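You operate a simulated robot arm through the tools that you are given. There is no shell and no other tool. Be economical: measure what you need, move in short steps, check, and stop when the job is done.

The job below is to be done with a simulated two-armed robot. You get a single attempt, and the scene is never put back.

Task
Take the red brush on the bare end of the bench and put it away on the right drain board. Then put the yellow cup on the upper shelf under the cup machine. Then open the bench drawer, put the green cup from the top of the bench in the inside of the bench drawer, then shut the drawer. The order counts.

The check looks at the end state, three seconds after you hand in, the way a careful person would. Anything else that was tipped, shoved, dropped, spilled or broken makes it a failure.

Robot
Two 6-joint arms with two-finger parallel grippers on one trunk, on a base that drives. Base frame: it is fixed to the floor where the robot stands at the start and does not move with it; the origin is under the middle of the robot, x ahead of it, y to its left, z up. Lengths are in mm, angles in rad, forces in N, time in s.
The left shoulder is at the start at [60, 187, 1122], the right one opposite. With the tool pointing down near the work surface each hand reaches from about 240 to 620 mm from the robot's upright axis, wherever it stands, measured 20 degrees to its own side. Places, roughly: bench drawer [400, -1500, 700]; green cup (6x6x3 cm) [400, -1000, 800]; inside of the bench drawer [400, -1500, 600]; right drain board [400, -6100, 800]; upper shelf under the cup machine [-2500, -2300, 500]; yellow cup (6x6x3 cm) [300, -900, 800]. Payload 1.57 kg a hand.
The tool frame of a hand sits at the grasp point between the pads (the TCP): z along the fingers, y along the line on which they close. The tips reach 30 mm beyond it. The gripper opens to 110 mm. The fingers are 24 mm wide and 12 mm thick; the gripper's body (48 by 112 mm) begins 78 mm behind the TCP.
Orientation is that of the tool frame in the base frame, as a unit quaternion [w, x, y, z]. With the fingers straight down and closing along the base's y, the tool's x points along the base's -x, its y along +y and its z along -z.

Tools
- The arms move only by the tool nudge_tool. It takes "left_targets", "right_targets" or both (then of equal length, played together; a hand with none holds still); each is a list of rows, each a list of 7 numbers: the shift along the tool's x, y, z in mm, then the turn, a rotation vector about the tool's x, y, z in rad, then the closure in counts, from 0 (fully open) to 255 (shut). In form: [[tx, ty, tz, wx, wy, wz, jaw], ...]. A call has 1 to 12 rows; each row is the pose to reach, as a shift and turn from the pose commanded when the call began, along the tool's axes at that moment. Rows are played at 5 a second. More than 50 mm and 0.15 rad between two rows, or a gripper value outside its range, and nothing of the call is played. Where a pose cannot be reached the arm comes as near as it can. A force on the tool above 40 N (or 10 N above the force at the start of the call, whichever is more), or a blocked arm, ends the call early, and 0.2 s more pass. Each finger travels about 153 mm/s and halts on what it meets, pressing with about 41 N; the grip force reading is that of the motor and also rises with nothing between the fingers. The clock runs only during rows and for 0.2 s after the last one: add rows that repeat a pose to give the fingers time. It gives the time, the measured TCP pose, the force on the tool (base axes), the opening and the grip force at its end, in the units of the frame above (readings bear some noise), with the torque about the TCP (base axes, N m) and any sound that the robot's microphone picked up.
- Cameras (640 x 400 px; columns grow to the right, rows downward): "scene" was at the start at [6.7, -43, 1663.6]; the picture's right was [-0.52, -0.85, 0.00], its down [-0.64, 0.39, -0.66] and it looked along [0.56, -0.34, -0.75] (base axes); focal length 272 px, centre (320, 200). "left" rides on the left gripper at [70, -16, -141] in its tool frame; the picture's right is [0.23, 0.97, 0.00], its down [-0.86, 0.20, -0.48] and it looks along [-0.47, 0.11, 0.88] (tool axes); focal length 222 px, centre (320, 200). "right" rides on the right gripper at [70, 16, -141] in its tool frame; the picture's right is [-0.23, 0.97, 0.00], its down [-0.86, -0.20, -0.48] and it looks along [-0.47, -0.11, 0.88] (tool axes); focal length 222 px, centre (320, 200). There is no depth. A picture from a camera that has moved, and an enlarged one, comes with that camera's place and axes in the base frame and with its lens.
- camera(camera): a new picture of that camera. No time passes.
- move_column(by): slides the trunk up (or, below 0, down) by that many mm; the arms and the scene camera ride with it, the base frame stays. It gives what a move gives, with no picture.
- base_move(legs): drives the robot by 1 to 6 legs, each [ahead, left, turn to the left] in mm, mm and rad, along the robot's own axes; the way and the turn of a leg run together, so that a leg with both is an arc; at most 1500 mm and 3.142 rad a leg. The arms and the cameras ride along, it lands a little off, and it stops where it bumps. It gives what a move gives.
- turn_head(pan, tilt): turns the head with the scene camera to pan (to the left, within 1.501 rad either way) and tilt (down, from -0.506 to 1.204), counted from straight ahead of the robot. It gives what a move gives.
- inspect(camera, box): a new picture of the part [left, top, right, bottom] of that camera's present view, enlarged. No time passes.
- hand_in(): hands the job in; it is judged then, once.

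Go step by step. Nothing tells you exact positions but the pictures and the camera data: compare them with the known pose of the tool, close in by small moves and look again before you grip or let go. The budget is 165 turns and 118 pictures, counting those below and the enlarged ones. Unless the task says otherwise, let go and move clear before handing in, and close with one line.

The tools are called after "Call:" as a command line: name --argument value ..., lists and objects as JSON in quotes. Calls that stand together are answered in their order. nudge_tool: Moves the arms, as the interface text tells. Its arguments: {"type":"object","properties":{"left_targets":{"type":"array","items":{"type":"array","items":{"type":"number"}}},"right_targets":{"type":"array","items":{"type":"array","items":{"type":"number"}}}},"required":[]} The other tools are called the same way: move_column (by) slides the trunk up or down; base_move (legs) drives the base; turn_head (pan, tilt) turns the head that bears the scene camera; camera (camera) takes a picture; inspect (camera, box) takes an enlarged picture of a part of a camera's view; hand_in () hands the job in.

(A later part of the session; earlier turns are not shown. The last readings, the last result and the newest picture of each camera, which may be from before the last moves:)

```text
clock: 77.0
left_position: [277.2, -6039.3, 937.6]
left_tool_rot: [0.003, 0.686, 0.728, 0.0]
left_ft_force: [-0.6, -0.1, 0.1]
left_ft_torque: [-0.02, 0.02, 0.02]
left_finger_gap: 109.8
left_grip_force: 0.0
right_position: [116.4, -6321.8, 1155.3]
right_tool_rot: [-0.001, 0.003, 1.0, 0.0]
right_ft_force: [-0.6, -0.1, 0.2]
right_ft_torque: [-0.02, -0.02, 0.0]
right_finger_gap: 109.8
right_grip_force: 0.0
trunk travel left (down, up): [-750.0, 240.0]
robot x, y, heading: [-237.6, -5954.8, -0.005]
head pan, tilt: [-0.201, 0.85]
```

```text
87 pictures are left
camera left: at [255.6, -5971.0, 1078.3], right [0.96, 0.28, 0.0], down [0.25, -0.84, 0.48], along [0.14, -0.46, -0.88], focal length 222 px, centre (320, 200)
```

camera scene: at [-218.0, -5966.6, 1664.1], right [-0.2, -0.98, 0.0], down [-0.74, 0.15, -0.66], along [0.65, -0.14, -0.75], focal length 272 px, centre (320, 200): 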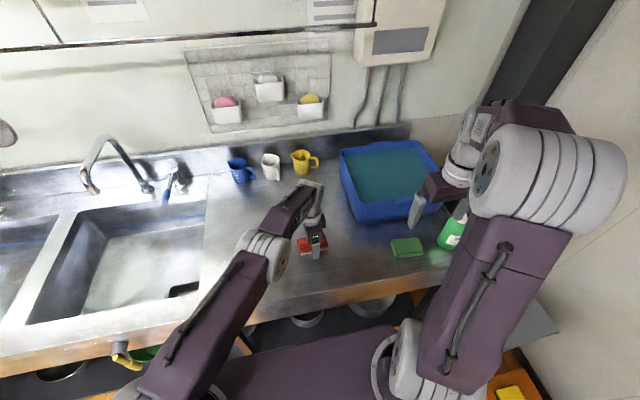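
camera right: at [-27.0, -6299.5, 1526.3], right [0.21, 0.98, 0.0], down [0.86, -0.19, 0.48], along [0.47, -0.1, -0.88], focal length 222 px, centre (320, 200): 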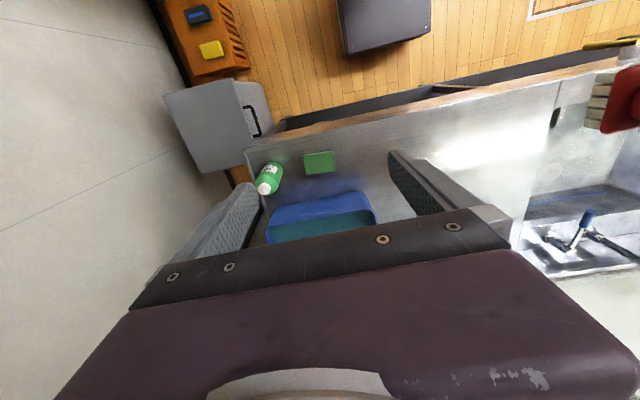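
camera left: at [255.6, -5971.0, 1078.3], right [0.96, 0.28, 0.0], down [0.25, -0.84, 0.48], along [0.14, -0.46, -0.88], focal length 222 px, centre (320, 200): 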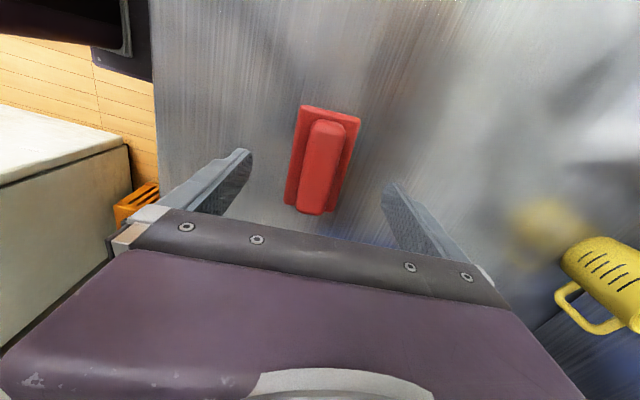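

The brush stands upright on the right drain board. I retract the hand and leave: strafe left, back out, turn to face +y.

Call:
nudge_tool --left_targets '[[0, 0, -40, 0, 0, 0, 0], [0, 0, -80, 0, 0, 0, 0], [0, -20, -120, 0, 0, 0, 0], [0, -60, -145, 0, 0, 0, 0], [0, -105, -160, 0, 0, 0, 0], [0, -150, -165, 0, 0, 0, 0], [0, -150, -165, 0, 0, 0, 0]]'

Call:
inspect --camera "scene" --box '[230, 130, 470, 280]'

Call:
move_column --by 230

Call:
base_move --legs '[[0, 700, 0], [-550, 0, 0], [0, 0, 1.571]]'

Call:
turn_head --pan 0.0 --tilt 0.5

Call:
camera --camera "scene"

```text
clock: 78.6
left_position: [128.7, -6049.6, 1099.6]
left_tool_rot: [0.003, 0.686, 0.728, 0.001]
left_ft_force: [-0.7, -0.7, -0.5]
left_ft_torque: [0.0, 0.02, -0.02]
left_finger_gap: 109.8
left_grip_force: 0.0
right_position: [117.2, -6321.2, 1154.0]
right_tool_rot: [0.0, 0.002, 1.0, 0.0]
right_ft_force: [-0.5, -0.1, 0.5]
right_ft_torque: [-0.01, 0.02, -0.03]
right_finger_gap: 109.8
right_grip_force: 0.0
trunk travel left (down, up): [-750.0, 240.0]
robot x, y, heading: [-235.9, -5950.9, -0.003]
head pan, tilt: [-0.201, 0.85]
```

```text
2.67 times, centred on (350, 205) of scene
camera zoom: at [-218.5, -5968.2, 1664.0], right [-0.2, -0.98, 0.0], down [-0.74, 0.15, -0.66], along [0.65, -0.13, -0.75], focal length 726 px, centre (240, 187)
```

zoom: 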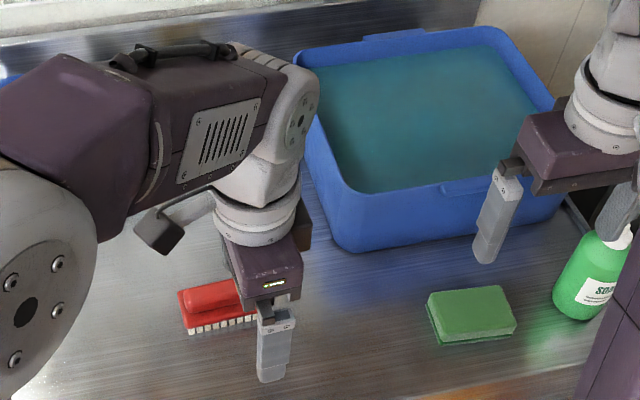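

```text
clock: 81.0
left_position: [127.4, -6048.8, 1329.4]
left_tool_rot: [0.003, 0.685, 0.728, 0.001]
left_ft_force: [-0.5, -0.4, 0.2]
left_ft_torque: [-0.01, 0.02, 0.0]
left_finger_gap: 110.2
left_grip_force: 0.1
right_position: [116.3, -6321.6, 1384.3]
right_tool_rot: [0.0, 0.003, 1.0, 0.001]
right_ft_force: [0.3, -0.5, -0.8]
right_ft_torque: [0.01, -0.03, -0.01]
right_finger_gap: 109.8
right_grip_force: 0.1
trunk travel left (down, up): [-980.0, 10.0]
robot x, y, heading: [-235.6, -5948.5, -0.004]
head pan, tilt: [-0.201, 0.85]
```

```text
clock: 91.4
left_position: [-675.9, -4887.6, 1329.6]
left_tool_rot: [0.002, -0.006, 1.0, 0.003]
left_ft_force: [0.4, -0.1, 0.1]
left_ft_torque: [0.0, 0.01, 0.01]
left_finger_gap: 109.8
left_grip_force: 0.1
right_position: [-403.1, -4911.1, 1385.3]
right_tool_rot: [0.0, -0.689, 0.725, 0.0]
right_ft_force: [0.3, -0.3, -0.2]
right_ft_torque: [-0.01, 0.01, 0.02]
right_finger_gap: 110.1
right_grip_force: 0.0
trunk travel left (down, up): [-980.0, 10.0]
robot x, y, heading: [-791.8, -5242.1, 1.526]
head pan, tilt: [-0.201, 0.85]
```

```text
clock: 92.2
left_position: [-675.6, -4887.7, 1330.8]
left_tool_rot: [0.001, -0.007, 1.0, 0.003]
left_ft_force: [-0.5, -0.7, -0.2]
left_ft_torque: [0.01, 0.02, 0.05]
left_finger_gap: 110.0
left_grip_force: 0.1
right_position: [-404.6, -4911.4, 1383.6]
right_tool_rot: [0.0, -0.689, 0.725, 0.0]
right_ft_force: [-1.4, 0.5, 0.4]
right_ft_torque: [0.02, -0.04, -0.01]
right_finger_gap: 110.1
right_grip_force: 0.1
trunk travel left (down, up): [-980.0, 10.0]
robot x, y, heading: [-790.0, -5248.8, 1.52]
head pan, tilt: [0.0, 0.499]
```

```text
85 pictures are left
camera scene: at [-790.0, -5217.9, 1923.9], right [1.0, -0.05, 0.0], down [-0.02, -0.48, -0.88], along [0.05, 0.88, -0.48], focal length 272 px, centre (320, 200)
```

scene: 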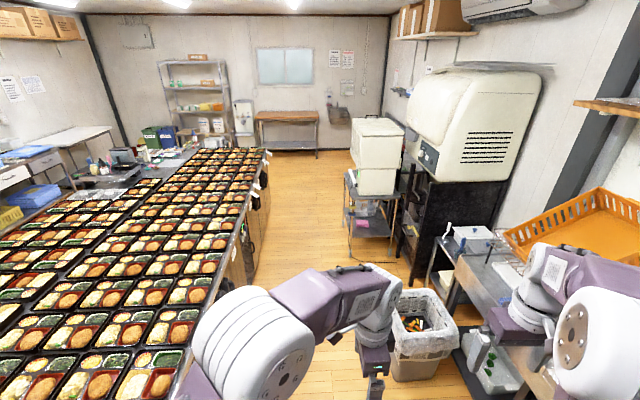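

The right hand would pass close to the machine, so I draw both hands left, then shift toward the counter side and drive along +y.

Call:
nudge_tool --left_targets '[[45, 0, 0, 0, 0, 0, 0], [90, 0, 0, 0, 0, 0, 0], [135, 0, 0, 0, 0, 0, 0], [180, 0, 0, 0, 0, 0, 0], [180, 0, 0, 0, 0, 0, 0]]' --right_targets '[[0, 45, 0, 0, 0, 0, 0], [0, 90, 0, 0, 0, 0, 0], [0, 135, 0, 0, 0, 0, 0], [0, 180, 0, 0, 0, 0, 0], [0, 180, 0, 0, 0, 0, 0]]'

Call:
base_move --legs '[[0, 60, 0.05], [1000, 0, 0]]'

Call:
camera --camera "scene"

```text
clock: 93.4
left_position: [-855.9, -4889.0, 1330.1]
left_tool_rot: [0.001, -0.006, 1.0, 0.003]
left_ft_force: [-0.3, 0.5, 0.5]
left_ft_torque: [-0.01, 0.0, 0.0]
left_finger_gap: 109.8
left_grip_force: 0.0
right_position: [-584.9, -4902.1, 1384.5]
right_tool_rot: [0.0, -0.688, 0.726, -0.001]
right_ft_force: [-0.6, -1.2, -0.2]
right_ft_torque: [0.0, -0.02, -0.01]
right_finger_gap: 109.9
right_grip_force: 0.1
trunk travel left (down, up): [-980.0, 10.0]
robot x, y, heading: [-789.0, -5246.1, 1.524]
head pan, tilt: [0.0, 0.499]
```

```text
clock: 99.2
left_position: [-926.0, -3890.1, 1330.5]
left_tool_rot: [0.001, -0.029, 1.0, 0.003]
left_ft_force: [0.9, 1.1, 0.0]
left_ft_torque: [0.01, 0.03, 0.01]
left_finger_gap: 110.1
left_grip_force: 0.0
right_position: [-655.8, -3891.8, 1385.2]
right_tool_rot: [0.0, -0.705, 0.71, 0.0]
right_ft_force: [-0.5, -1.1, 0.4]
right_ft_torque: [0.01, -0.01, 0.01]
right_finger_gap: 110.1
right_grip_force: 0.1
trunk travel left (down, up): [-980.0, 10.0]
robot x, y, heading: [-845.5, -4240.5, 1.563]
head pan, tilt: [0.0, 0.499]
```

```text
84 pictures are left
camera scene: at [-846.6, -4217.3, 1924.0], right [1.0, -0.01, 0.0], down [0.0, -0.48, -0.88], along [0.01, 0.88, -0.48], focal length 272 px, centre (320, 200)
```

scene: 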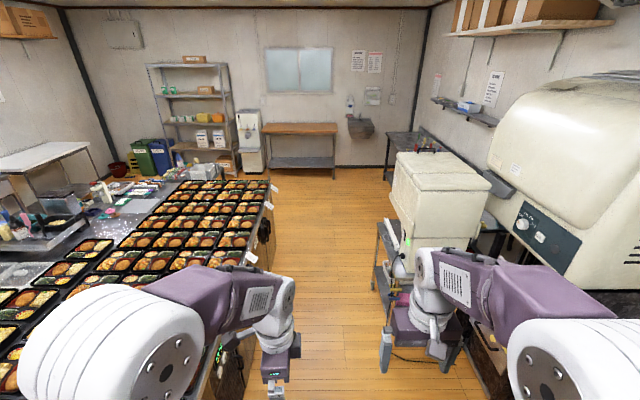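

I shift 60 mm further toward the counter for clearance, then pass the machine.

Call:
base_move --legs '[[0, 60, 0.008], [1500, 0, 0], [900, 0, 0]]'

Call:
camera --camera "scene"

```text
clock: 111.5
left_position: [-1015.9, -1486.3, 1332.2]
left_tool_rot: [0.002, -0.042, 0.999, 0.003]
left_ft_force: [0.0, 0.6, -0.2]
left_ft_torque: [-0.01, -0.02, 0.02]
left_finger_gap: 109.8
left_grip_force: 0.1
right_position: [-745.4, -1482.2, 1384.0]
right_tool_rot: [0.001, 0.714, -0.7, 0.0]
right_ft_force: [-0.4, -0.5, 0.3]
right_ft_torque: [0.01, 0.01, -0.01]
right_finger_gap: 109.9
right_grip_force: 0.1
trunk travel left (down, up): [-980.0, 10.0]
robot x, y, heading: [-927.6, -1835.7, 1.59]
head pan, tilt: [0.0, 0.499]
```

```text
83 pictures are left
camera scene: at [-928.4, -1811.9, 1924.1], right [1.0, 0.02, 0.0], down [0.01, -0.48, -0.88], along [-0.02, 0.88, -0.48], focal length 272 px, centre (320, 200)
```

scene: 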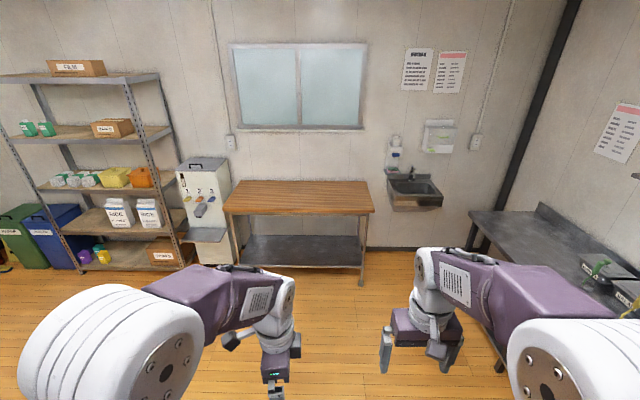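

Past the machine. I use this spot to look left toward the cup machine's shelf at [-2500, -2300, 500].

Call:
turn_head --pan 1.45 --tilt 0.55

Call:
camera --camera "scene"

```text
clock: 113.1
left_position: [-1016.0, -1484.5, 1329.4]
left_tool_rot: [0.001, -0.042, 0.999, 0.003]
left_ft_force: [0.1, 0.3, -0.2]
left_ft_torque: [0.01, 0.01, -0.02]
left_finger_gap: 110.0
left_grip_force: 0.2
right_position: [-745.4, -1480.9, 1382.2]
right_tool_rot: [0.0, 0.714, -0.7, 0.001]
right_ft_force: [0.0, -0.5, 0.0]
right_ft_torque: [-0.02, 0.0, 0.0]
right_finger_gap: 109.9
right_grip_force: 0.0
trunk travel left (down, up): [-980.0, 10.0]
robot x, y, heading: [-925.9, -1839.7, 1.591]
head pan, tilt: [1.45, 0.55]
```

```text
82 pictures are left
camera scene: at [-1016.1, -1891.3, 1919.4], right [0.1, 0.99, 0.0], down [0.52, -0.05, -0.85], along [-0.85, 0.09, -0.52], focal length 272 px, centre (320, 200)
```

scene: 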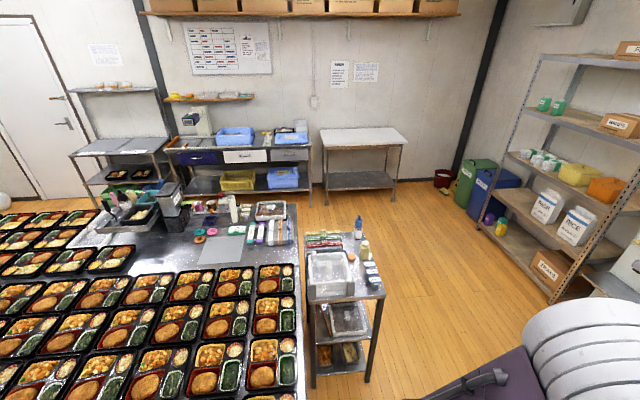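

The shelf must be under the counter's west or north part, which I can't see from here. I drive round to look at it first, so that I can choose the grip for the cup.

Call:
base_move --legs '[[950, 0, 0], [0, 0, 1.571], [1300, 0, 0]]'

Call:
turn_head --pan 1.0 --tilt 0.6

Call:
camera --camera "scene"

```text
clock: 128.1
left_position: [-2596.4, -1007.5, 1331.3]
left_tool_rot: [0.001, 0.74, -0.673, -0.004]
left_ft_force: [0.2, 0.0, -0.3]
left_ft_torque: [0.01, 0.04, -0.02]
left_finger_gap: 109.9
left_grip_force: 0.0
right_position: [-2605.0, -736.8, 1383.4]
right_tool_rot: [-0.001, 1.0, 0.016, 0.0]
right_ft_force: [0.6, 0.3, -0.8]
right_ft_torque: [-0.02, 0.03, -0.03]
right_finger_gap: 110.0
right_grip_force: 0.1
trunk travel left (down, up): [-980.0, 10.0]
robot x, y, heading: [-2244.6, -915.9, -3.113]
head pan, tilt: [1.45, 0.55]
```

```text
clock: 129.0
left_position: [-2598.6, -1007.4, 1329.0]
left_tool_rot: [0.001, 0.74, -0.672, -0.004]
left_ft_force: [-0.1, 0.7, 1.1]
left_ft_torque: [0.0, 0.01, -0.03]
left_finger_gap: 110.1
left_grip_force: 0.1
right_position: [-2606.6, -737.0, 1383.3]
right_tool_rot: [-0.001, 1.0, 0.015, 0.0]
right_ft_force: [-0.2, -0.3, 0.1]
right_ft_torque: [0.02, -0.03, 0.01]
right_finger_gap: 109.9
right_grip_force: 0.1
trunk travel left (down, up): [-980.0, 10.0]
robot x, y, heading: [-2249.0, -912.0, -3.108]
head pan, tilt: [1.0, 0.6]
```

```text
81 pictures are left
camera scene: at [-2231.7, -992.1, 1914.9], right [-0.86, 0.51, 0.0], down [0.29, 0.48, -0.83], along [-0.42, -0.71, -0.56], focal length 272 px, centre (320, 200)
```

scene: 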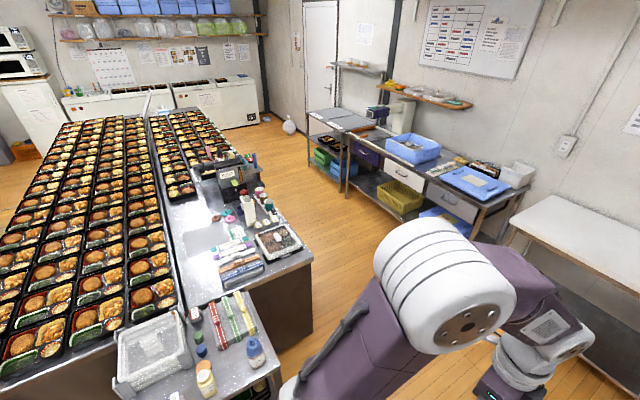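

The cup machine stands on the counter's west side near [-2510, -2600]; the shelf should open to the west (x≈-2700). I drive round into that aisle and look.

Call:
base_move --legs '[[1000, 0, 0], [0, 0, 1.54], [1200, 0, 0]]'

Call:
turn_head --pan 1.45 --tilt 0.9

Call:
camera --camera "scene"

```text
clock: 143.6
left_position: [-3118.2, -2520.2, 1329.9]
left_tool_rot: [0.004, 0.999, 0.04, -0.001]
left_ft_force: [-0.6, 0.4, 0.3]
left_ft_torque: [0.03, 0.0, -0.03]
left_finger_gap: 109.7
left_grip_force: 0.0
right_position: [-3388.7, -2525.1, 1384.0]
right_tool_rot: [-0.001, 0.702, 0.712, -0.001]
right_ft_force: [-0.9, 0.5, -0.2]
right_ft_torque: [-0.01, -0.02, -0.01]
right_finger_gap: 109.6
right_grip_force: 0.0
trunk travel left (down, up): [-980.0, 10.0]
robot x, y, heading: [-3206.8, -2171.5, -1.556]
head pan, tilt: [1.0, 0.6]
```

```text
clock: 144.5
left_position: [-3119.1, -2522.3, 1328.6]
left_tool_rot: [0.003, 0.999, 0.04, -0.002]
left_ft_force: [0.7, -0.1, 0.5]
left_ft_torque: [0.02, -0.04, -0.02]
left_finger_gap: 110.1
left_grip_force: 0.0
right_position: [-3388.3, -2526.3, 1383.8]
right_tool_rot: [-0.001, 0.702, 0.712, -0.001]
right_ft_force: [0.1, 0.2, -0.6]
right_ft_torque: [-0.01, 0.02, -0.02]
right_finger_gap: 110.1
right_grip_force: 0.1
trunk travel left (down, up): [-980.0, 10.0]
robot x, y, heading: [-3208.1, -2167.3, -1.56]
head pan, tilt: [1.45, 0.901]
```

```text
80 pictures are left
camera scene: at [-3130.8, -2119.3, 1890.2], right [-0.1, -0.99, 0.0], down [-0.78, 0.08, -0.62], along [0.62, -0.06, -0.78], focal length 272 px, centre (320, 200)
```

scene: 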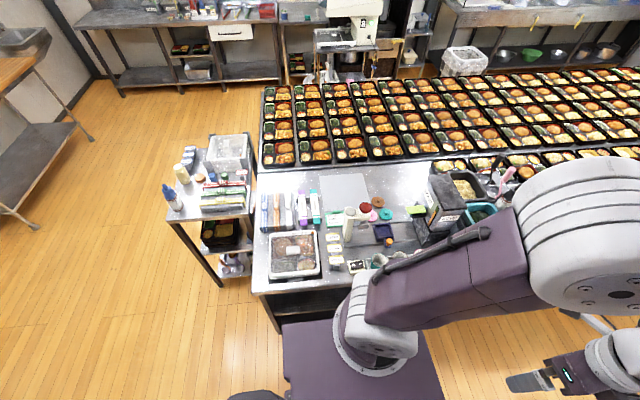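

I lower the trunk to see under the counter top.

Call:
move_column --by -800

Call:
turn_head --pan 1.45 --tilt 0.55

Call:
camera --camera "scene"

```text
refused: -800 is not a number from -400 to 400
```

```text
clock: 145.3
left_position: [-3116.9, -2521.5, 1329.1]
left_tool_rot: [0.003, 0.999, 0.04, -0.001]
left_ft_force: [-0.3, 0.5, 0.1]
left_ft_torque: [-0.03, 0.03, -0.01]
left_finger_gap: 110.0
left_grip_force: 0.0
right_position: [-3388.7, -2525.8, 1384.5]
right_tool_rot: [0.0, 0.702, 0.712, 0.0]
right_ft_force: [0.9, -0.3, 0.5]
right_ft_torque: [0.0, -0.02, -0.01]
right_finger_gap: 109.7
right_grip_force: 0.1
trunk travel left (down, up): [-980.0, 10.0]
robot x, y, heading: [-3203.8, -2170.1, -1.555]
head pan, tilt: [1.45, 0.55]
```

```text
79 pictures are left
camera scene: at [-3116.6, -2120.5, 1919.4], right [-0.1, -0.99, 0.0], down [-0.52, 0.05, -0.85], along [0.85, -0.09, -0.52], focal length 272 px, centre (320, 200)
```

scene: 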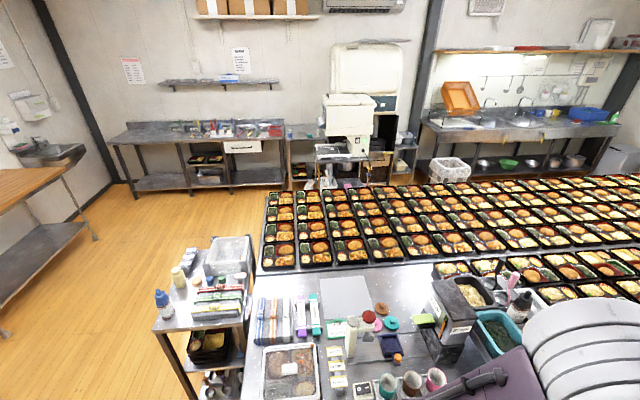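

Call:
move_column --by -400

Call:
move_column --by -350

Call:
camera --camera "scene"

```text
clock: 149.2
left_position: [-3118.1, -2521.7, 930.2]
left_tool_rot: [0.002, 0.999, 0.041, -0.002]
left_ft_force: [0.1, -0.5, -0.8]
left_ft_torque: [0.01, -0.01, 0.0]
left_finger_gap: 110.0
left_grip_force: 0.0
right_position: [-3388.8, -2524.9, 984.0]
right_tool_rot: [-0.002, 0.702, 0.712, -0.001]
right_ft_force: [0.4, 0.6, -0.2]
right_ft_torque: [-0.02, -0.01, -0.02]
right_finger_gap: 109.8
right_grip_force: 0.0
trunk travel left (down, up): [-580.0, 410.0]
robot x, y, heading: [-3203.1, -2170.2, -1.554]
head pan, tilt: [1.45, 0.55]
```

```text
clock: 152.6
left_position: [-3118.2, -2520.1, 580.8]
left_tool_rot: [0.003, 0.999, 0.04, -0.002]
left_ft_force: [-0.6, -0.2, 0.4]
left_ft_torque: [0.02, 0.01, 0.01]
left_finger_gap: 110.2
left_grip_force: 0.0
right_position: [-3388.3, -2525.3, 633.9]
right_tool_rot: [-0.001, 0.702, 0.712, 0.0]
right_ft_force: [-0.9, 0.1, 1.1]
right_ft_torque: [0.02, -0.02, -0.01]
right_finger_gap: 110.0
right_grip_force: 0.1
trunk travel left (down, up): [-230.0, 760.0]
robot x, y, heading: [-3202.3, -2170.3, -1.553]
head pan, tilt: [1.45, 0.55]
```

```text
78 pictures are left
camera scene: at [-3116.5, -2120.2, 1169.5], right [-0.1, -0.99, 0.0], down [-0.52, 0.05, -0.85], along [0.85, -0.09, -0.52], focal length 272 px, centre (320, 200)
```

scene: 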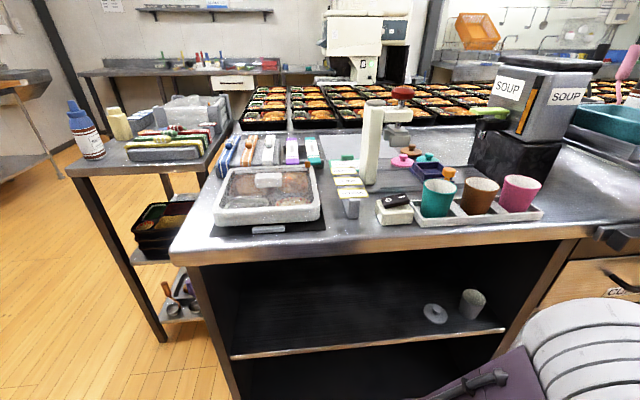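

Now it is clear: under the cup machine the counter is open to the west; the upper shelf is at z≈525, from y≈-1950 to -2640, front at x≈-2745, with a free left half. I will carry the cup with the tool pitched ~45° forward. I go back to the bench for the yellow cup.

Call:
move_column --by 400

Call:
move_column --by 120

Call:
base_move --legs '[[-1320, 0, -0.018], [0, 0, 1.571], [1200, 0, 0], [1100, 0, 0]]'

Call:
turn_head --pan -0.2 --tilt 0.55

Call:
camera --camera "scene"

```text
clock: 156.4
left_position: [-3118.3, -2520.7, 978.8]
left_tool_rot: [0.002, 0.999, 0.04, -0.002]
left_ft_force: [-0.3, -0.3, 0.5]
left_ft_torque: [0.0, 0.02, 0.02]
left_finger_gap: 110.0
left_grip_force: 0.1
right_position: [-3387.9, -2526.7, 1033.8]
right_tool_rot: [-0.001, 0.702, 0.712, -0.001]
right_ft_force: [0.1, 0.9, 0.9]
right_ft_torque: [0.0, 0.01, 0.03]
right_finger_gap: 110.2
right_grip_force: 0.1
trunk travel left (down, up): [-630.0, 360.0]
robot x, y, heading: [-3201.9, -2168.3, -1.552]
head pan, tilt: [1.45, 0.55]
```

```text
clock: 157.9
left_position: [-3118.2, -2521.2, 1099.4]
left_tool_rot: [0.003, 0.999, 0.04, -0.002]
left_ft_force: [-0.4, -0.3, 0.6]
left_ft_torque: [0.0, -0.01, 0.02]
left_finger_gap: 110.1
left_grip_force: 0.0
right_position: [-3388.5, -2526.8, 1152.3]
right_tool_rot: [0.0, 0.702, 0.712, 0.0]
right_ft_force: [-0.2, 0.2, 0.4]
right_ft_torque: [0.01, 0.0, -0.01]
right_finger_gap: 109.9
right_grip_force: 0.0
trunk travel left (down, up): [-750.0, 240.0]
robot x, y, heading: [-3203.1, -2166.8, -1.551]
head pan, tilt: [1.45, 0.55]
```

```text
clock: 179.3
left_position: [-544.0, -755.8, 1098.2]
left_tool_rot: [0.003, 0.68, 0.734, 0.001]
left_ft_force: [0.2, -0.6, -0.1]
left_ft_torque: [0.0, -0.02, 0.01]
left_finger_gap: 110.3
left_grip_force: 0.1
right_position: [-541.5, -1026.6, 1153.7]
right_tool_rot: [0.0, -0.006, 1.0, -0.001]
right_ft_force: [0.4, -0.2, -0.5]
right_ft_torque: [0.01, -0.01, 0.02]
right_finger_gap: 110.1
right_grip_force: 0.0
trunk travel left (down, up): [-750.0, 240.0]
robot x, y, heading: [-898.7, -836.6, 0.016]
head pan, tilt: [1.45, 0.55]
```

```text
clock: 181.0
left_position: [-544.5, -756.4, 1099.8]
left_tool_rot: [0.003, 0.68, 0.734, 0.001]
left_ft_force: [-0.1, 0.5, -0.1]
left_ft_torque: [0.02, 0.01, -0.01]
left_finger_gap: 110.1
left_grip_force: 0.0
right_position: [-541.8, -1026.4, 1153.3]
right_tool_rot: [0.0, -0.006, 1.0, -0.001]
right_ft_force: [0.4, 0.5, 0.3]
right_ft_torque: [-0.01, 0.0, -0.05]
right_finger_gap: 110.2
right_grip_force: 0.1
trunk travel left (down, up): [-750.0, 240.0]
robot x, y, heading: [-894.5, -842.3, 0.013]
head pan, tilt: [-0.201, 0.55]
```

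```text
77 pictures are left
camera scene: at [-869.6, -860.8, 1689.4], right [-0.19, -0.98, 0.0], down [-0.51, 0.1, -0.85], along [0.84, -0.16, -0.52], focal length 272 px, centre (320, 200)
```

scene: 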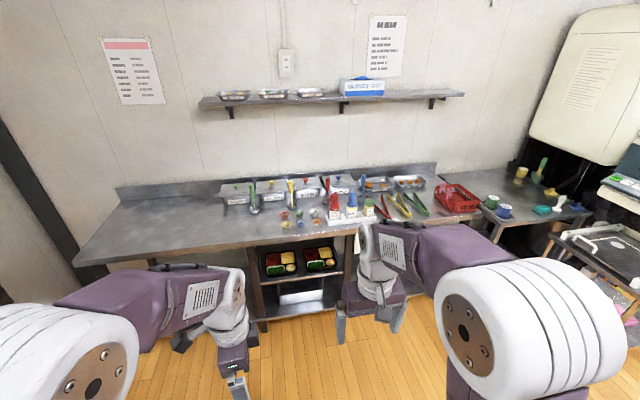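

I move to a pose right-front of the cups, turned 45° left, so that the right hand closes diagonally between the cups.

Call:
base_move --legs '[[650, -285, -0.013], [0, 0, 0.785]]'

Call:
turn_head --pan -0.2 --tilt 0.85

Call:
camera --camera "scene"

Call:
camera --camera "right"

```text
clock: 187.0
left_position: [-55.9, -813.1, 1099.6]
left_tool_rot: [0.002, 0.351, 0.936, 0.002]
left_ft_force: [-0.5, 0.1, 0.1]
left_ft_torque: [0.01, -0.01, -0.03]
left_finger_gap: 109.8
left_grip_force: 0.0
right_position: [136.2, -1004.4, 1153.1]
right_tool_rot: [0.001, -0.385, 0.923, 0.0]
right_ft_force: [0.1, -0.4, 1.0]
right_ft_torque: [0.01, -0.02, -0.01]
right_finger_gap: 110.0
right_grip_force: 0.1
trunk travel left (down, up): [-750.0, 240.0]
robot x, y, heading: [-247.9, -1120.8, 0.788]
head pan, tilt: [-0.201, 0.55]
```

```text
clock: 187.8
left_position: [-55.2, -814.4, 1100.6]
left_tool_rot: [0.002, 0.35, 0.937, 0.001]
left_ft_force: [0.3, -0.2, -0.2]
left_ft_torque: [-0.01, -0.01, -0.01]
left_finger_gap: 110.0
left_grip_force: 0.0
right_position: [135.4, -1004.5, 1153.2]
right_tool_rot: [0.0, -0.384, 0.923, -0.001]
right_ft_force: [0.4, -0.3, -0.6]
right_ft_torque: [-0.02, -0.02, 0.03]
right_finger_gap: 110.0
right_grip_force: 0.0
trunk travel left (down, up): [-750.0, 240.0]
robot x, y, heading: [-249.1, -1121.0, 0.786]
head pan, tilt: [-0.201, 0.85]
```

```text
76 pictures are left
camera scene: at [-225.1, -1123.2, 1664.1], right [0.56, -0.83, 0.0], down [-0.62, -0.42, -0.66], along [0.55, 0.37, -0.75], focal length 272 px, centre (320, 200)
```

scene: 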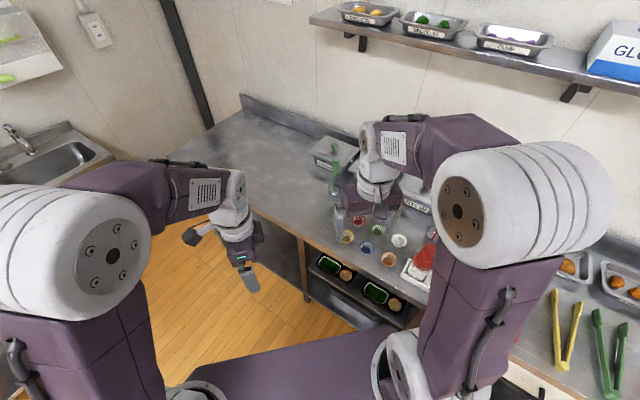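

```text
75 pictures are left
camera right: at [74.2, -1041.4, 1295.6], right [-0.53, 0.85, 0.0], down [0.74, 0.47, 0.48], along [0.41, 0.25, -0.88], focal length 222 px, centre (320, 200)
```

right: 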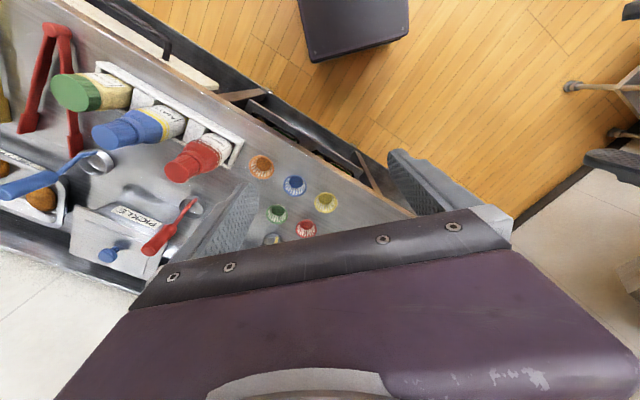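

Yellow cup at [286, -899] with neighbours about 85 mm away. I pitch the right hand forward and bring it to a pre-grasp pose.

Call:
nudge_tool --right_targets '[[-14, -4, 30, 0, -0.1, 0, 50], [-28, -8, 60, 0, -0.2, 0, 50], [-42, -12, 90, 0, -0.3, 0, 50], [-56, -16, 120, 0, -0.4, 0, 50], [-70, -20, 150, 0, -0.5, 0, 50], [-84, -24, 180, 0, -0.6, 0, 50], [-98, -28, 205, 0, -0.7, 0, 50], [-112, -32, 226, 0, -0.75, 0, 50], [-112, -32, 226, 0, -0.75, 0, 50]]'

Call:
camera --camera "right"

Call:
camera --camera "scene"

```text
clock: 189.8
left_position: [-55.2, -813.8, 1099.7]
left_tool_rot: [0.003, 0.351, 0.936, 0.002]
left_ft_force: [-0.3, 0.5, 0.2]
left_ft_torque: [0.0, 0.02, 0.02]
left_finger_gap: 110.2
left_grip_force: 0.0
right_position: [237.6, -948.5, 928.9]
right_tool_rot: [0.338, -0.358, 0.859, 0.14]
right_ft_force: [-0.1, -0.9, -0.1]
right_ft_torque: [0.0, 0.07, 0.02]
right_finger_gap: 88.5
right_grip_force: 0.1
right hand out of reach, approached as far as the arm can: row 4
trunk travel left (down, up): [-750.0, 240.0]
robot x, y, heading: [-247.1, -1119.2, 0.792]
head pan, tilt: [-0.201, 0.85]
```

```text
74 pictures are left
camera right: at [120.6, -1040.7, 984.7], right [-0.57, 0.8, 0.15], down [0.35, 0.07, 0.93], along [0.74, 0.59, -0.32], focal length 222 px, centre (320, 200)
```

right: 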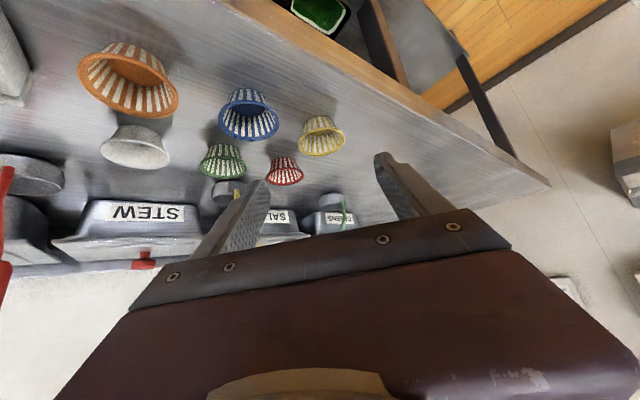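

```text
73 pictures are left
camera scene: at [-225.6, -1123.4, 1664.0], right [0.56, -0.83, 0.0], down [-0.62, -0.42, -0.66], along [0.55, 0.37, -0.75], focal length 272 px, centre (320, 200)
```

scene: 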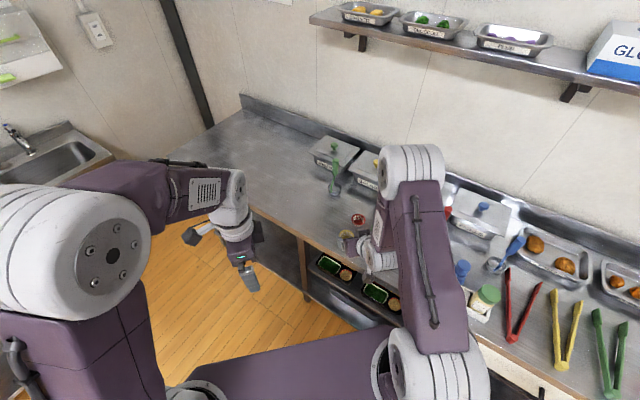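

The line to the cup is good; I slide in along the tool axis to straddle it.

Call:
nudge_tool --right_targets '[[2, 1, 35, 0, 0, 0, 50], [4, 2, 65, 0, 0, 0, 50], [6, 2, 85, 0, 0, 0, 50], [6, 2, 92, 0, 0, 0, 50], [6, 2, 92, 0, 0, 0, 50]]'

Call:
camera --camera "right"

Call:
inspect --camera "scene" --box '[310, 190, 410, 260]'

```text
clock: 191.0
left_position: [-56.0, -813.3, 1099.2]
left_tool_rot: [0.003, 0.35, 0.937, 0.001]
left_ft_force: [0.4, -0.4, 0.4]
left_ft_torque: [-0.03, 0.01, -0.01]
left_finger_gap: 110.0
left_grip_force: 0.0
right_position: [277.2, -904.9, 856.9]
right_tool_rot: [0.338, -0.358, 0.859, 0.141]
right_ft_force: [0.1, -0.5, -0.5]
right_ft_torque: [0.03, -0.03, -0.01]
right_finger_gap: 88.3
right_grip_force: 0.1
trunk travel left (down, up): [-750.0, 240.0]
robot x, y, heading: [-248.1, -1122.4, 0.789]
head pan, tilt: [-0.201, 0.85]
```

```text
72 pictures are left
camera right: at [160.4, -996.9, 913.0], right [-0.57, 0.8, 0.15], down [0.35, 0.07, 0.93], along [0.74, 0.59, -0.33], focal length 222 px, centre (320, 200)
```

right: 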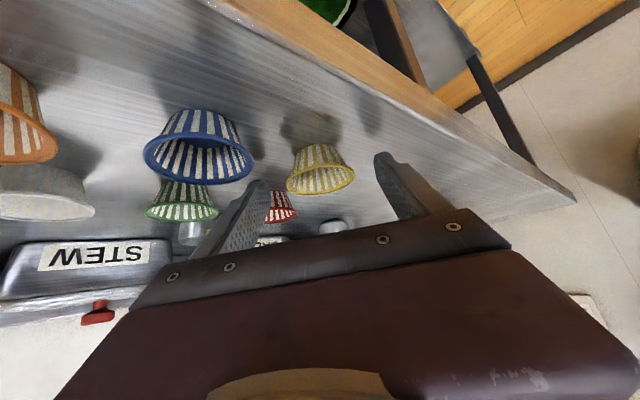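

```text
5.71 times, centred on (360, 225) of scene
camera zoom: at [-225.3, -1123.5, 1664.0], right [0.56, -0.83, 0.0], down [-0.62, -0.42, -0.66], along [0.55, 0.37, -0.75], focal length 1556 px, centre (91, 57)
```

zoom: 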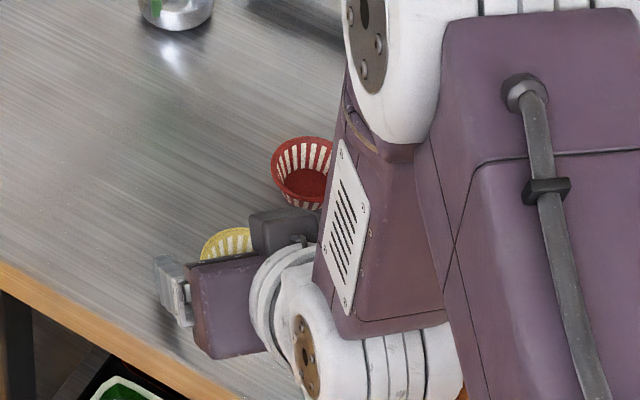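

The rim is centred between the pads, about 10 mm beyond the TCP. I close.

Call:
nudge_tool --right_targets '[[0, 0, 0, 0, 0, 0, 90], [0, 0, 0, 0, 0, 0, 120], [0, 0, 0, 0, 0, 0, 150], [0, 0, 0, 0, 0, 0, 180], [0, 0, 0, 0, 0, 0, 180]]'

Call:
camera --camera "right"

```text
clock: 192.2
left_position: [-55.3, -813.7, 1099.6]
left_tool_rot: [0.003, 0.35, 0.937, 0.002]
left_ft_force: [-0.9, -0.1, 1.2]
left_ft_torque: [0.0, -0.02, -0.01]
left_finger_gap: 110.2
left_grip_force: 0.1
right_position: [277.9, -903.4, 856.4]
right_tool_rot: [0.339, -0.357, 0.859, 0.139]
right_ft_force: [-0.5, 0.1, -0.3]
right_ft_torque: [0.0, -0.01, 0.01]
right_finger_gap: 48.9
right_grip_force: 41.4
trunk travel left (down, up): [-750.0, 240.0]
robot x, y, heading: [-247.7, -1122.5, 0.789]
head pan, tilt: [-0.201, 0.85]
```

```text
70 pictures are left
camera right: at [160.6, -996.9, 913.2], right [-0.57, 0.8, 0.15], down [0.35, 0.07, 0.93], along [0.74, 0.59, -0.33], focal length 222 px, centre (320, 200)
```

right: 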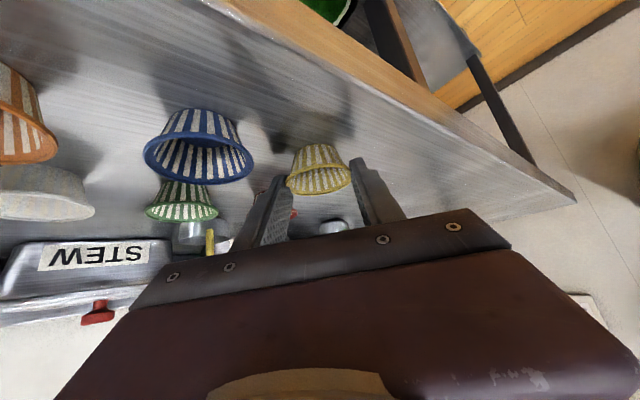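

Held at 49 mm. I lift straight up and check.

Call:
nudge_tool --right_targets '[[-13.6, 0, -14.6, 0, 0, 0, 180], [-34, 0, -36.6, 0, 0, 0, 180], [-68, 0, -73, 0, 0, 0, 180], [-102, 0, -110, 0, 0, 0, 180], [-136, 0, -146, 0, 0, 0, 180], [-136, 0, -146, 0, 0, 0, 180]]'

Call:
camera --camera "right"

Call:
camera --camera "scene"

```text
refused: row 4 steps farther than a row can; nothing moved
```

```text
69 pictures are left
camera right: at [160.6, -996.9, 913.2], right [-0.57, 0.8, 0.15], down [0.35, 0.07, 0.93], along [0.74, 0.59, -0.33], focal length 222 px, centre (320, 200)
```

right: 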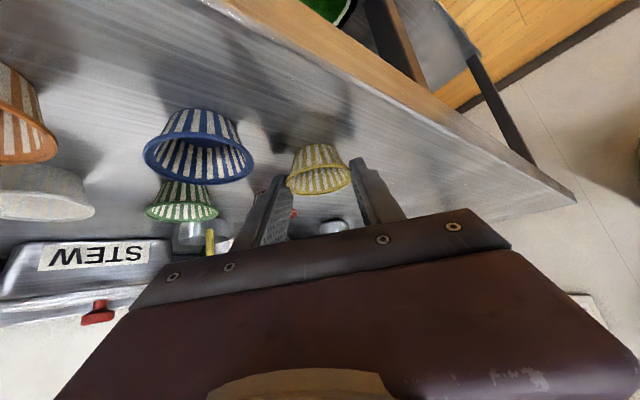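

```text
68 pictures are left
camera scene: at [-225.0, -1123.3, 1664.0], right [0.56, -0.83, 0.0], down [-0.62, -0.42, -0.66], along [0.55, 0.37, -0.75], focal length 272 px, centre (320, 200)
```

scene: 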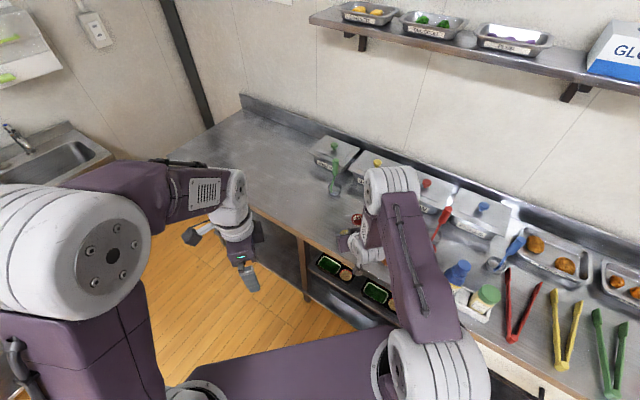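

I lift with the trunk instead, a pure vertical move.

Call:
move_column --by 200

Call:
camera --camera "right"

Call:
camera --camera "scene"

```text
clock: 194.4
left_position: [-55.1, -813.8, 1299.7]
left_tool_rot: [0.003, 0.351, 0.936, 0.002]
left_ft_force: [-0.6, 0.0, -0.5]
left_ft_torque: [0.02, -0.04, 0.0]
left_finger_gap: 109.9
left_grip_force: 0.0
right_position: [277.6, -904.5, 1057.8]
right_tool_rot: [0.337, -0.359, 0.859, 0.14]
right_ft_force: [0.0, -0.4, 0.2]
right_ft_torque: [0.01, 0.02, 0.03]
right_finger_gap: 48.5
right_grip_force: 41.4
trunk travel left (down, up): [-950.0, 40.0]
robot x, y, heading: [-250.5, -1122.4, 0.79]
head pan, tilt: [-0.201, 0.85]
```

```text
67 pictures are left
camera right: at [160.6, -996.8, 1113.1], right [-0.57, 0.8, 0.15], down [0.35, 0.07, 0.93], along [0.74, 0.59, -0.33], focal length 222 px, centre (320, 200)
```

right: 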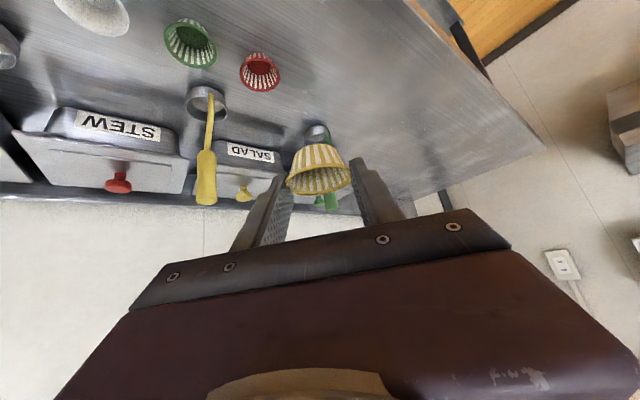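

```text
66 pictures are left
camera scene: at [-224.9, -1123.2, 1864.0], right [0.56, -0.83, 0.0], down [-0.62, -0.42, -0.66], along [0.55, 0.37, -0.75], focal length 272 px, centre (320, 200)
```

scene: 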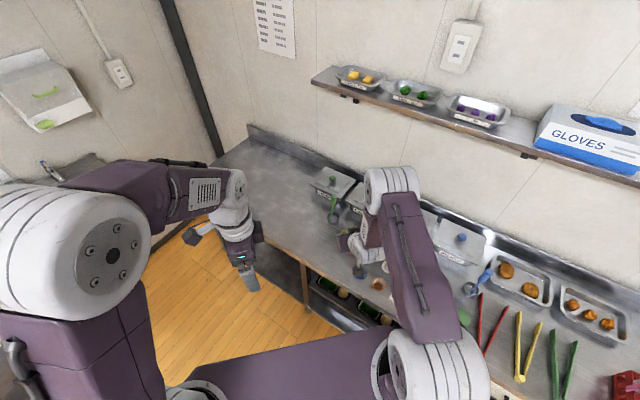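

The yellow cup hangs upright in the grip. I back out and drive to the shelf aisle again.

Call:
base_move --legs '[[-450, 0, 0], [0, 0, 2.352], [0, -590, 0]]'

Call:
turn_head --pan 0.0 --tilt 0.5

Call:
camera --camera "scene"

```text
clock: 205.7
left_position: [-927.1, -929.8, 1298.7]
left_tool_rot: [0.0, 0.731, -0.683, -0.004]
left_ft_force: [-0.6, 0.4, 0.2]
left_ft_torque: [0.01, 0.01, 0.0]
left_finger_gap: 110.0
left_grip_force: 0.1
right_position: [-1098.5, -630.2, 1057.3]
right_tool_rot: [0.0, 0.931, 0.003, -0.365]
right_ft_force: [0.0, -0.3, -0.3]
right_ft_torque: [0.04, 0.0, -0.04]
right_finger_gap: 47.6
right_grip_force: 40.5
trunk travel left (down, up): [-950.0, 40.0]
robot x, y, heading: [-571.3, -847.8, -3.136]
head pan, tilt: [-0.201, 0.85]
```

```text
clock: 206.5
left_position: [-926.8, -929.0, 1299.9]
left_tool_rot: [0.001, 0.73, -0.683, -0.003]
left_ft_force: [0.0, 0.6, -0.3]
left_ft_torque: [-0.02, 0.02, 0.02]
left_finger_gap: 110.2
left_grip_force: 0.1
right_position: [-1097.8, -629.2, 1057.0]
right_tool_rot: [0.0, 0.931, 0.002, -0.366]
right_ft_force: [-0.9, -1.1, -0.6]
right_ft_torque: [0.03, 0.01, -0.02]
right_finger_gap: 47.7
right_grip_force: 40.8
trunk travel left (down, up): [-950.0, 40.0]
robot x, y, heading: [-570.8, -846.1, -3.142]
head pan, tilt: [0.0, 0.499]
```

```text
65 pictures are left
camera scene: at [-604.3, -847.8, 1893.9], right [0.0, 1.0, 0.0], down [0.48, 0.0, -0.88], along [-0.88, 0.0, -0.48], focal length 272 px, centre (320, 200)
```

scene: 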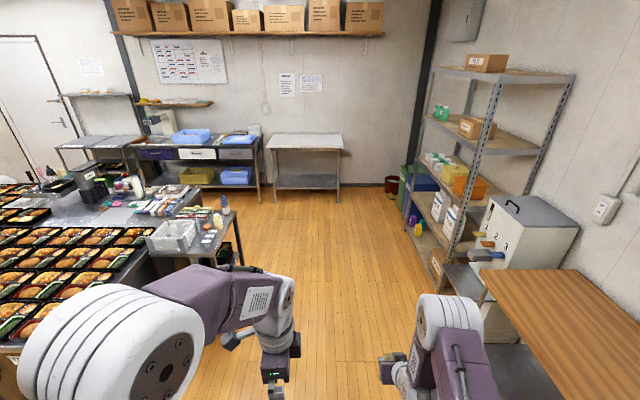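

The way is clear. I drive on west, turn, and go down the aisle.

Call:
base_move --legs '[[1450, 0, 0], [1430, 0, 0], [0, 0, 1.571], [1200, 0, 0]]'

Call:
turn_head --pan 0.6 --tilt 0.6

Call:
camera --camera "scene"

Call:
camera --camera "right"

```text
clock: 229.9
left_position: [-3360.9, -2382.8, 1299.7]
left_tool_rot: [0.003, 1.0, 0.031, -0.002]
left_ft_force: [-0.2, 0.2, 0.1]
left_ft_torque: [0.01, 0.0, 0.0]
left_finger_gap: 110.2
left_grip_force: 0.2
right_position: [-3660.6, -2551.4, 1056.8]
right_tool_rot: [0.258, 0.659, 0.657, -0.26]
right_ft_force: [0.5, 0.2, 0.3]
right_ft_torque: [-0.02, -0.02, 0.02]
right_finger_gap: 47.6
right_grip_force: 41.4
trunk travel left (down, up): [-950.0, 40.0]
robot x, y, heading: [-3441.1, -2029.6, -1.573]
head pan, tilt: [0.0, 0.499]
```

```text
clock: 230.9
left_position: [-3359.5, -2384.2, 1299.9]
left_tool_rot: [0.003, 1.0, 0.03, -0.002]
left_ft_force: [0.5, -1.0, -0.6]
left_ft_torque: [0.02, 0.02, 0.01]
left_finger_gap: 109.8
left_grip_force: 0.0
right_position: [-3660.7, -2551.7, 1057.1]
right_tool_rot: [0.258, 0.659, 0.658, -0.258]
right_ft_force: [-0.7, -0.4, 0.5]
right_ft_torque: [0.04, 0.03, 0.0]
right_finger_gap: 47.6
right_grip_force: 40.2
trunk travel left (down, up): [-950.0, 40.0]
robot x, y, heading: [-3440.1, -2026.8, -1.572]
head pan, tilt: [0.6, 0.6]
```

```text
64 pictures are left
camera scene: at [-3390.1, -2045.0, 1884.9], right [-0.83, -0.56, 0.0], down [-0.32, 0.47, -0.83], along [0.46, -0.68, -0.56], focal length 272 px, centre (320, 200)
```

scene: 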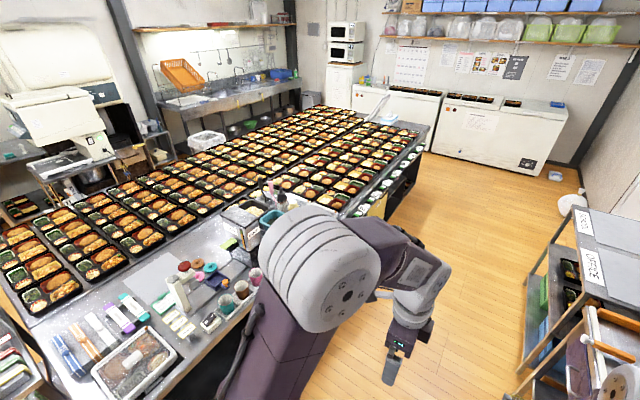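

```text
63 pictures are left
camera right: at [-3645.2, -2405.3, 1113.1], right [0.97, -0.17, 0.15], down [-0.2, -0.3, 0.93], along [-0.11, -0.94, -0.33], focal length 222 px, centre (320, 200)
```

right: 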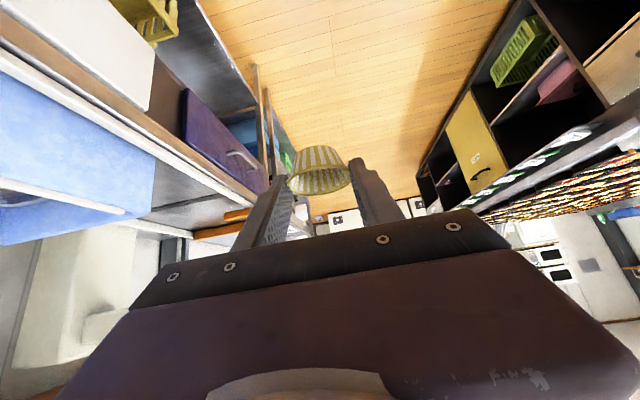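

I turn left to face the shelf (after a small sidestep away from the counter).

Call:
base_move --legs '[[0, -40, 0], [0, 0, 1.572]]'

Call:
move_column --by -350

Call:
move_column --by -70

Call:
turn_head --pan -0.1 --tilt 0.65

Call:
camera --camera "scene"

Call:
camera --camera "right"

```text
clock: 235.6
left_position: [-3123.3, -1954.8, 1300.0]
left_tool_rot: [0.003, 0.692, 0.722, 0.001]
left_ft_force: [0.1, 0.7, 0.8]
left_ft_torque: [0.0, -0.02, 0.03]
left_finger_gap: 110.1
left_grip_force: 0.1
right_position: [-2960.3, -2258.1, 1056.4]
right_tool_rot: [0.366, 0.01, 0.931, -0.005]
right_ft_force: [-0.4, -0.8, 0.7]
right_ft_torque: [0.01, 0.01, 0.01]
right_finger_gap: 47.7
right_grip_force: 41.1
trunk travel left (down, up): [-950.0, 40.0]
robot x, y, heading: [-3477.1, -2026.9, -0.015]
head pan, tilt: [0.6, 0.6]
```

```text
clock: 239.0
left_position: [-3124.0, -1954.7, 949.8]
left_tool_rot: [0.003, 0.692, 0.722, 0.002]
left_ft_force: [0.5, -0.3, 0.0]
left_ft_torque: [-0.01, 0.03, -0.01]
left_finger_gap: 110.3
left_grip_force: 0.1
right_position: [-2959.8, -2257.0, 707.5]
right_tool_rot: [0.366, 0.009, 0.931, -0.004]
right_ft_force: [0.6, 0.2, 0.0]
right_ft_torque: [0.0, 0.04, 0.01]
right_finger_gap: 48.0
right_grip_force: 40.7
trunk travel left (down, up): [-600.0, 390.0]
robot x, y, heading: [-3482.8, -2028.4, -0.016]
head pan, tilt: [0.6, 0.6]
```

```text
clock: 240.1
left_position: [-3122.9, -1954.4, 880.3]
left_tool_rot: [0.004, 0.692, 0.722, 0.001]
left_ft_force: [-0.7, -0.2, -0.4]
left_ft_torque: [0.01, 0.02, -0.03]
left_finger_gap: 109.8
left_grip_force: 0.1
right_position: [-2959.6, -2258.4, 636.6]
right_tool_rot: [0.366, 0.009, 0.931, -0.004]
right_ft_force: [-0.2, 0.4, -0.1]
right_ft_torque: [0.0, -0.02, -0.01]
right_finger_gap: 48.1
right_grip_force: 41.6
trunk travel left (down, up): [-530.0, 460.0]
robot x, y, heading: [-3481.0, -2023.9, -0.02]
head pan, tilt: [0.6, 0.6]
```

```text
clock: 241.2
left_position: [-3123.5, -1954.2, 880.2]
left_tool_rot: [0.002, 0.692, 0.722, 0.001]
left_ft_force: [-0.5, 0.5, 0.0]
left_ft_torque: [-0.02, 0.0, 0.02]
left_finger_gap: 109.8
left_grip_force: 0.0
right_position: [-2959.0, -2258.7, 636.2]
right_tool_rot: [0.366, 0.01, 0.931, -0.005]
right_ft_force: [1.3, 0.5, 0.4]
right_ft_torque: [0.0, -0.02, -0.02]
right_finger_gap: 47.7
right_grip_force: 40.5
trunk travel left (down, up): [-530.0, 460.0]
robot x, y, heading: [-3477.0, -2029.9, -0.019]
head pan, tilt: [-0.099, 0.649]
```

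```text
62 pictures are left
camera scene: at [-3453.0, -2040.4, 1460.6], right [-0.12, -0.99, 0.0], down [-0.6, 0.07, -0.8], along [0.79, -0.09, -0.6], focal length 272 px, centre (320, 200)
```

scene: 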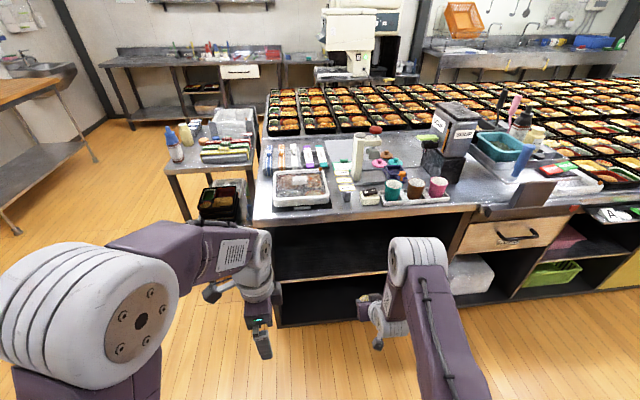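

```text
61 pictures are left
camera right: at [-3107.6, -2238.9, 693.1], right [0.19, 0.97, 0.15], down [0.3, -0.2, 0.93], along [0.94, -0.13, -0.33], focal length 222 px, centre (320, 200)
```

right: 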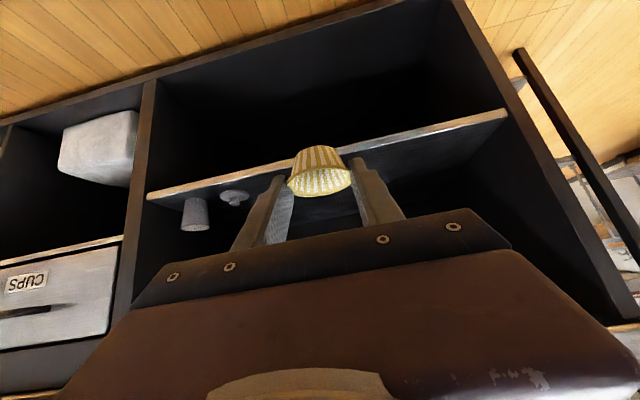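

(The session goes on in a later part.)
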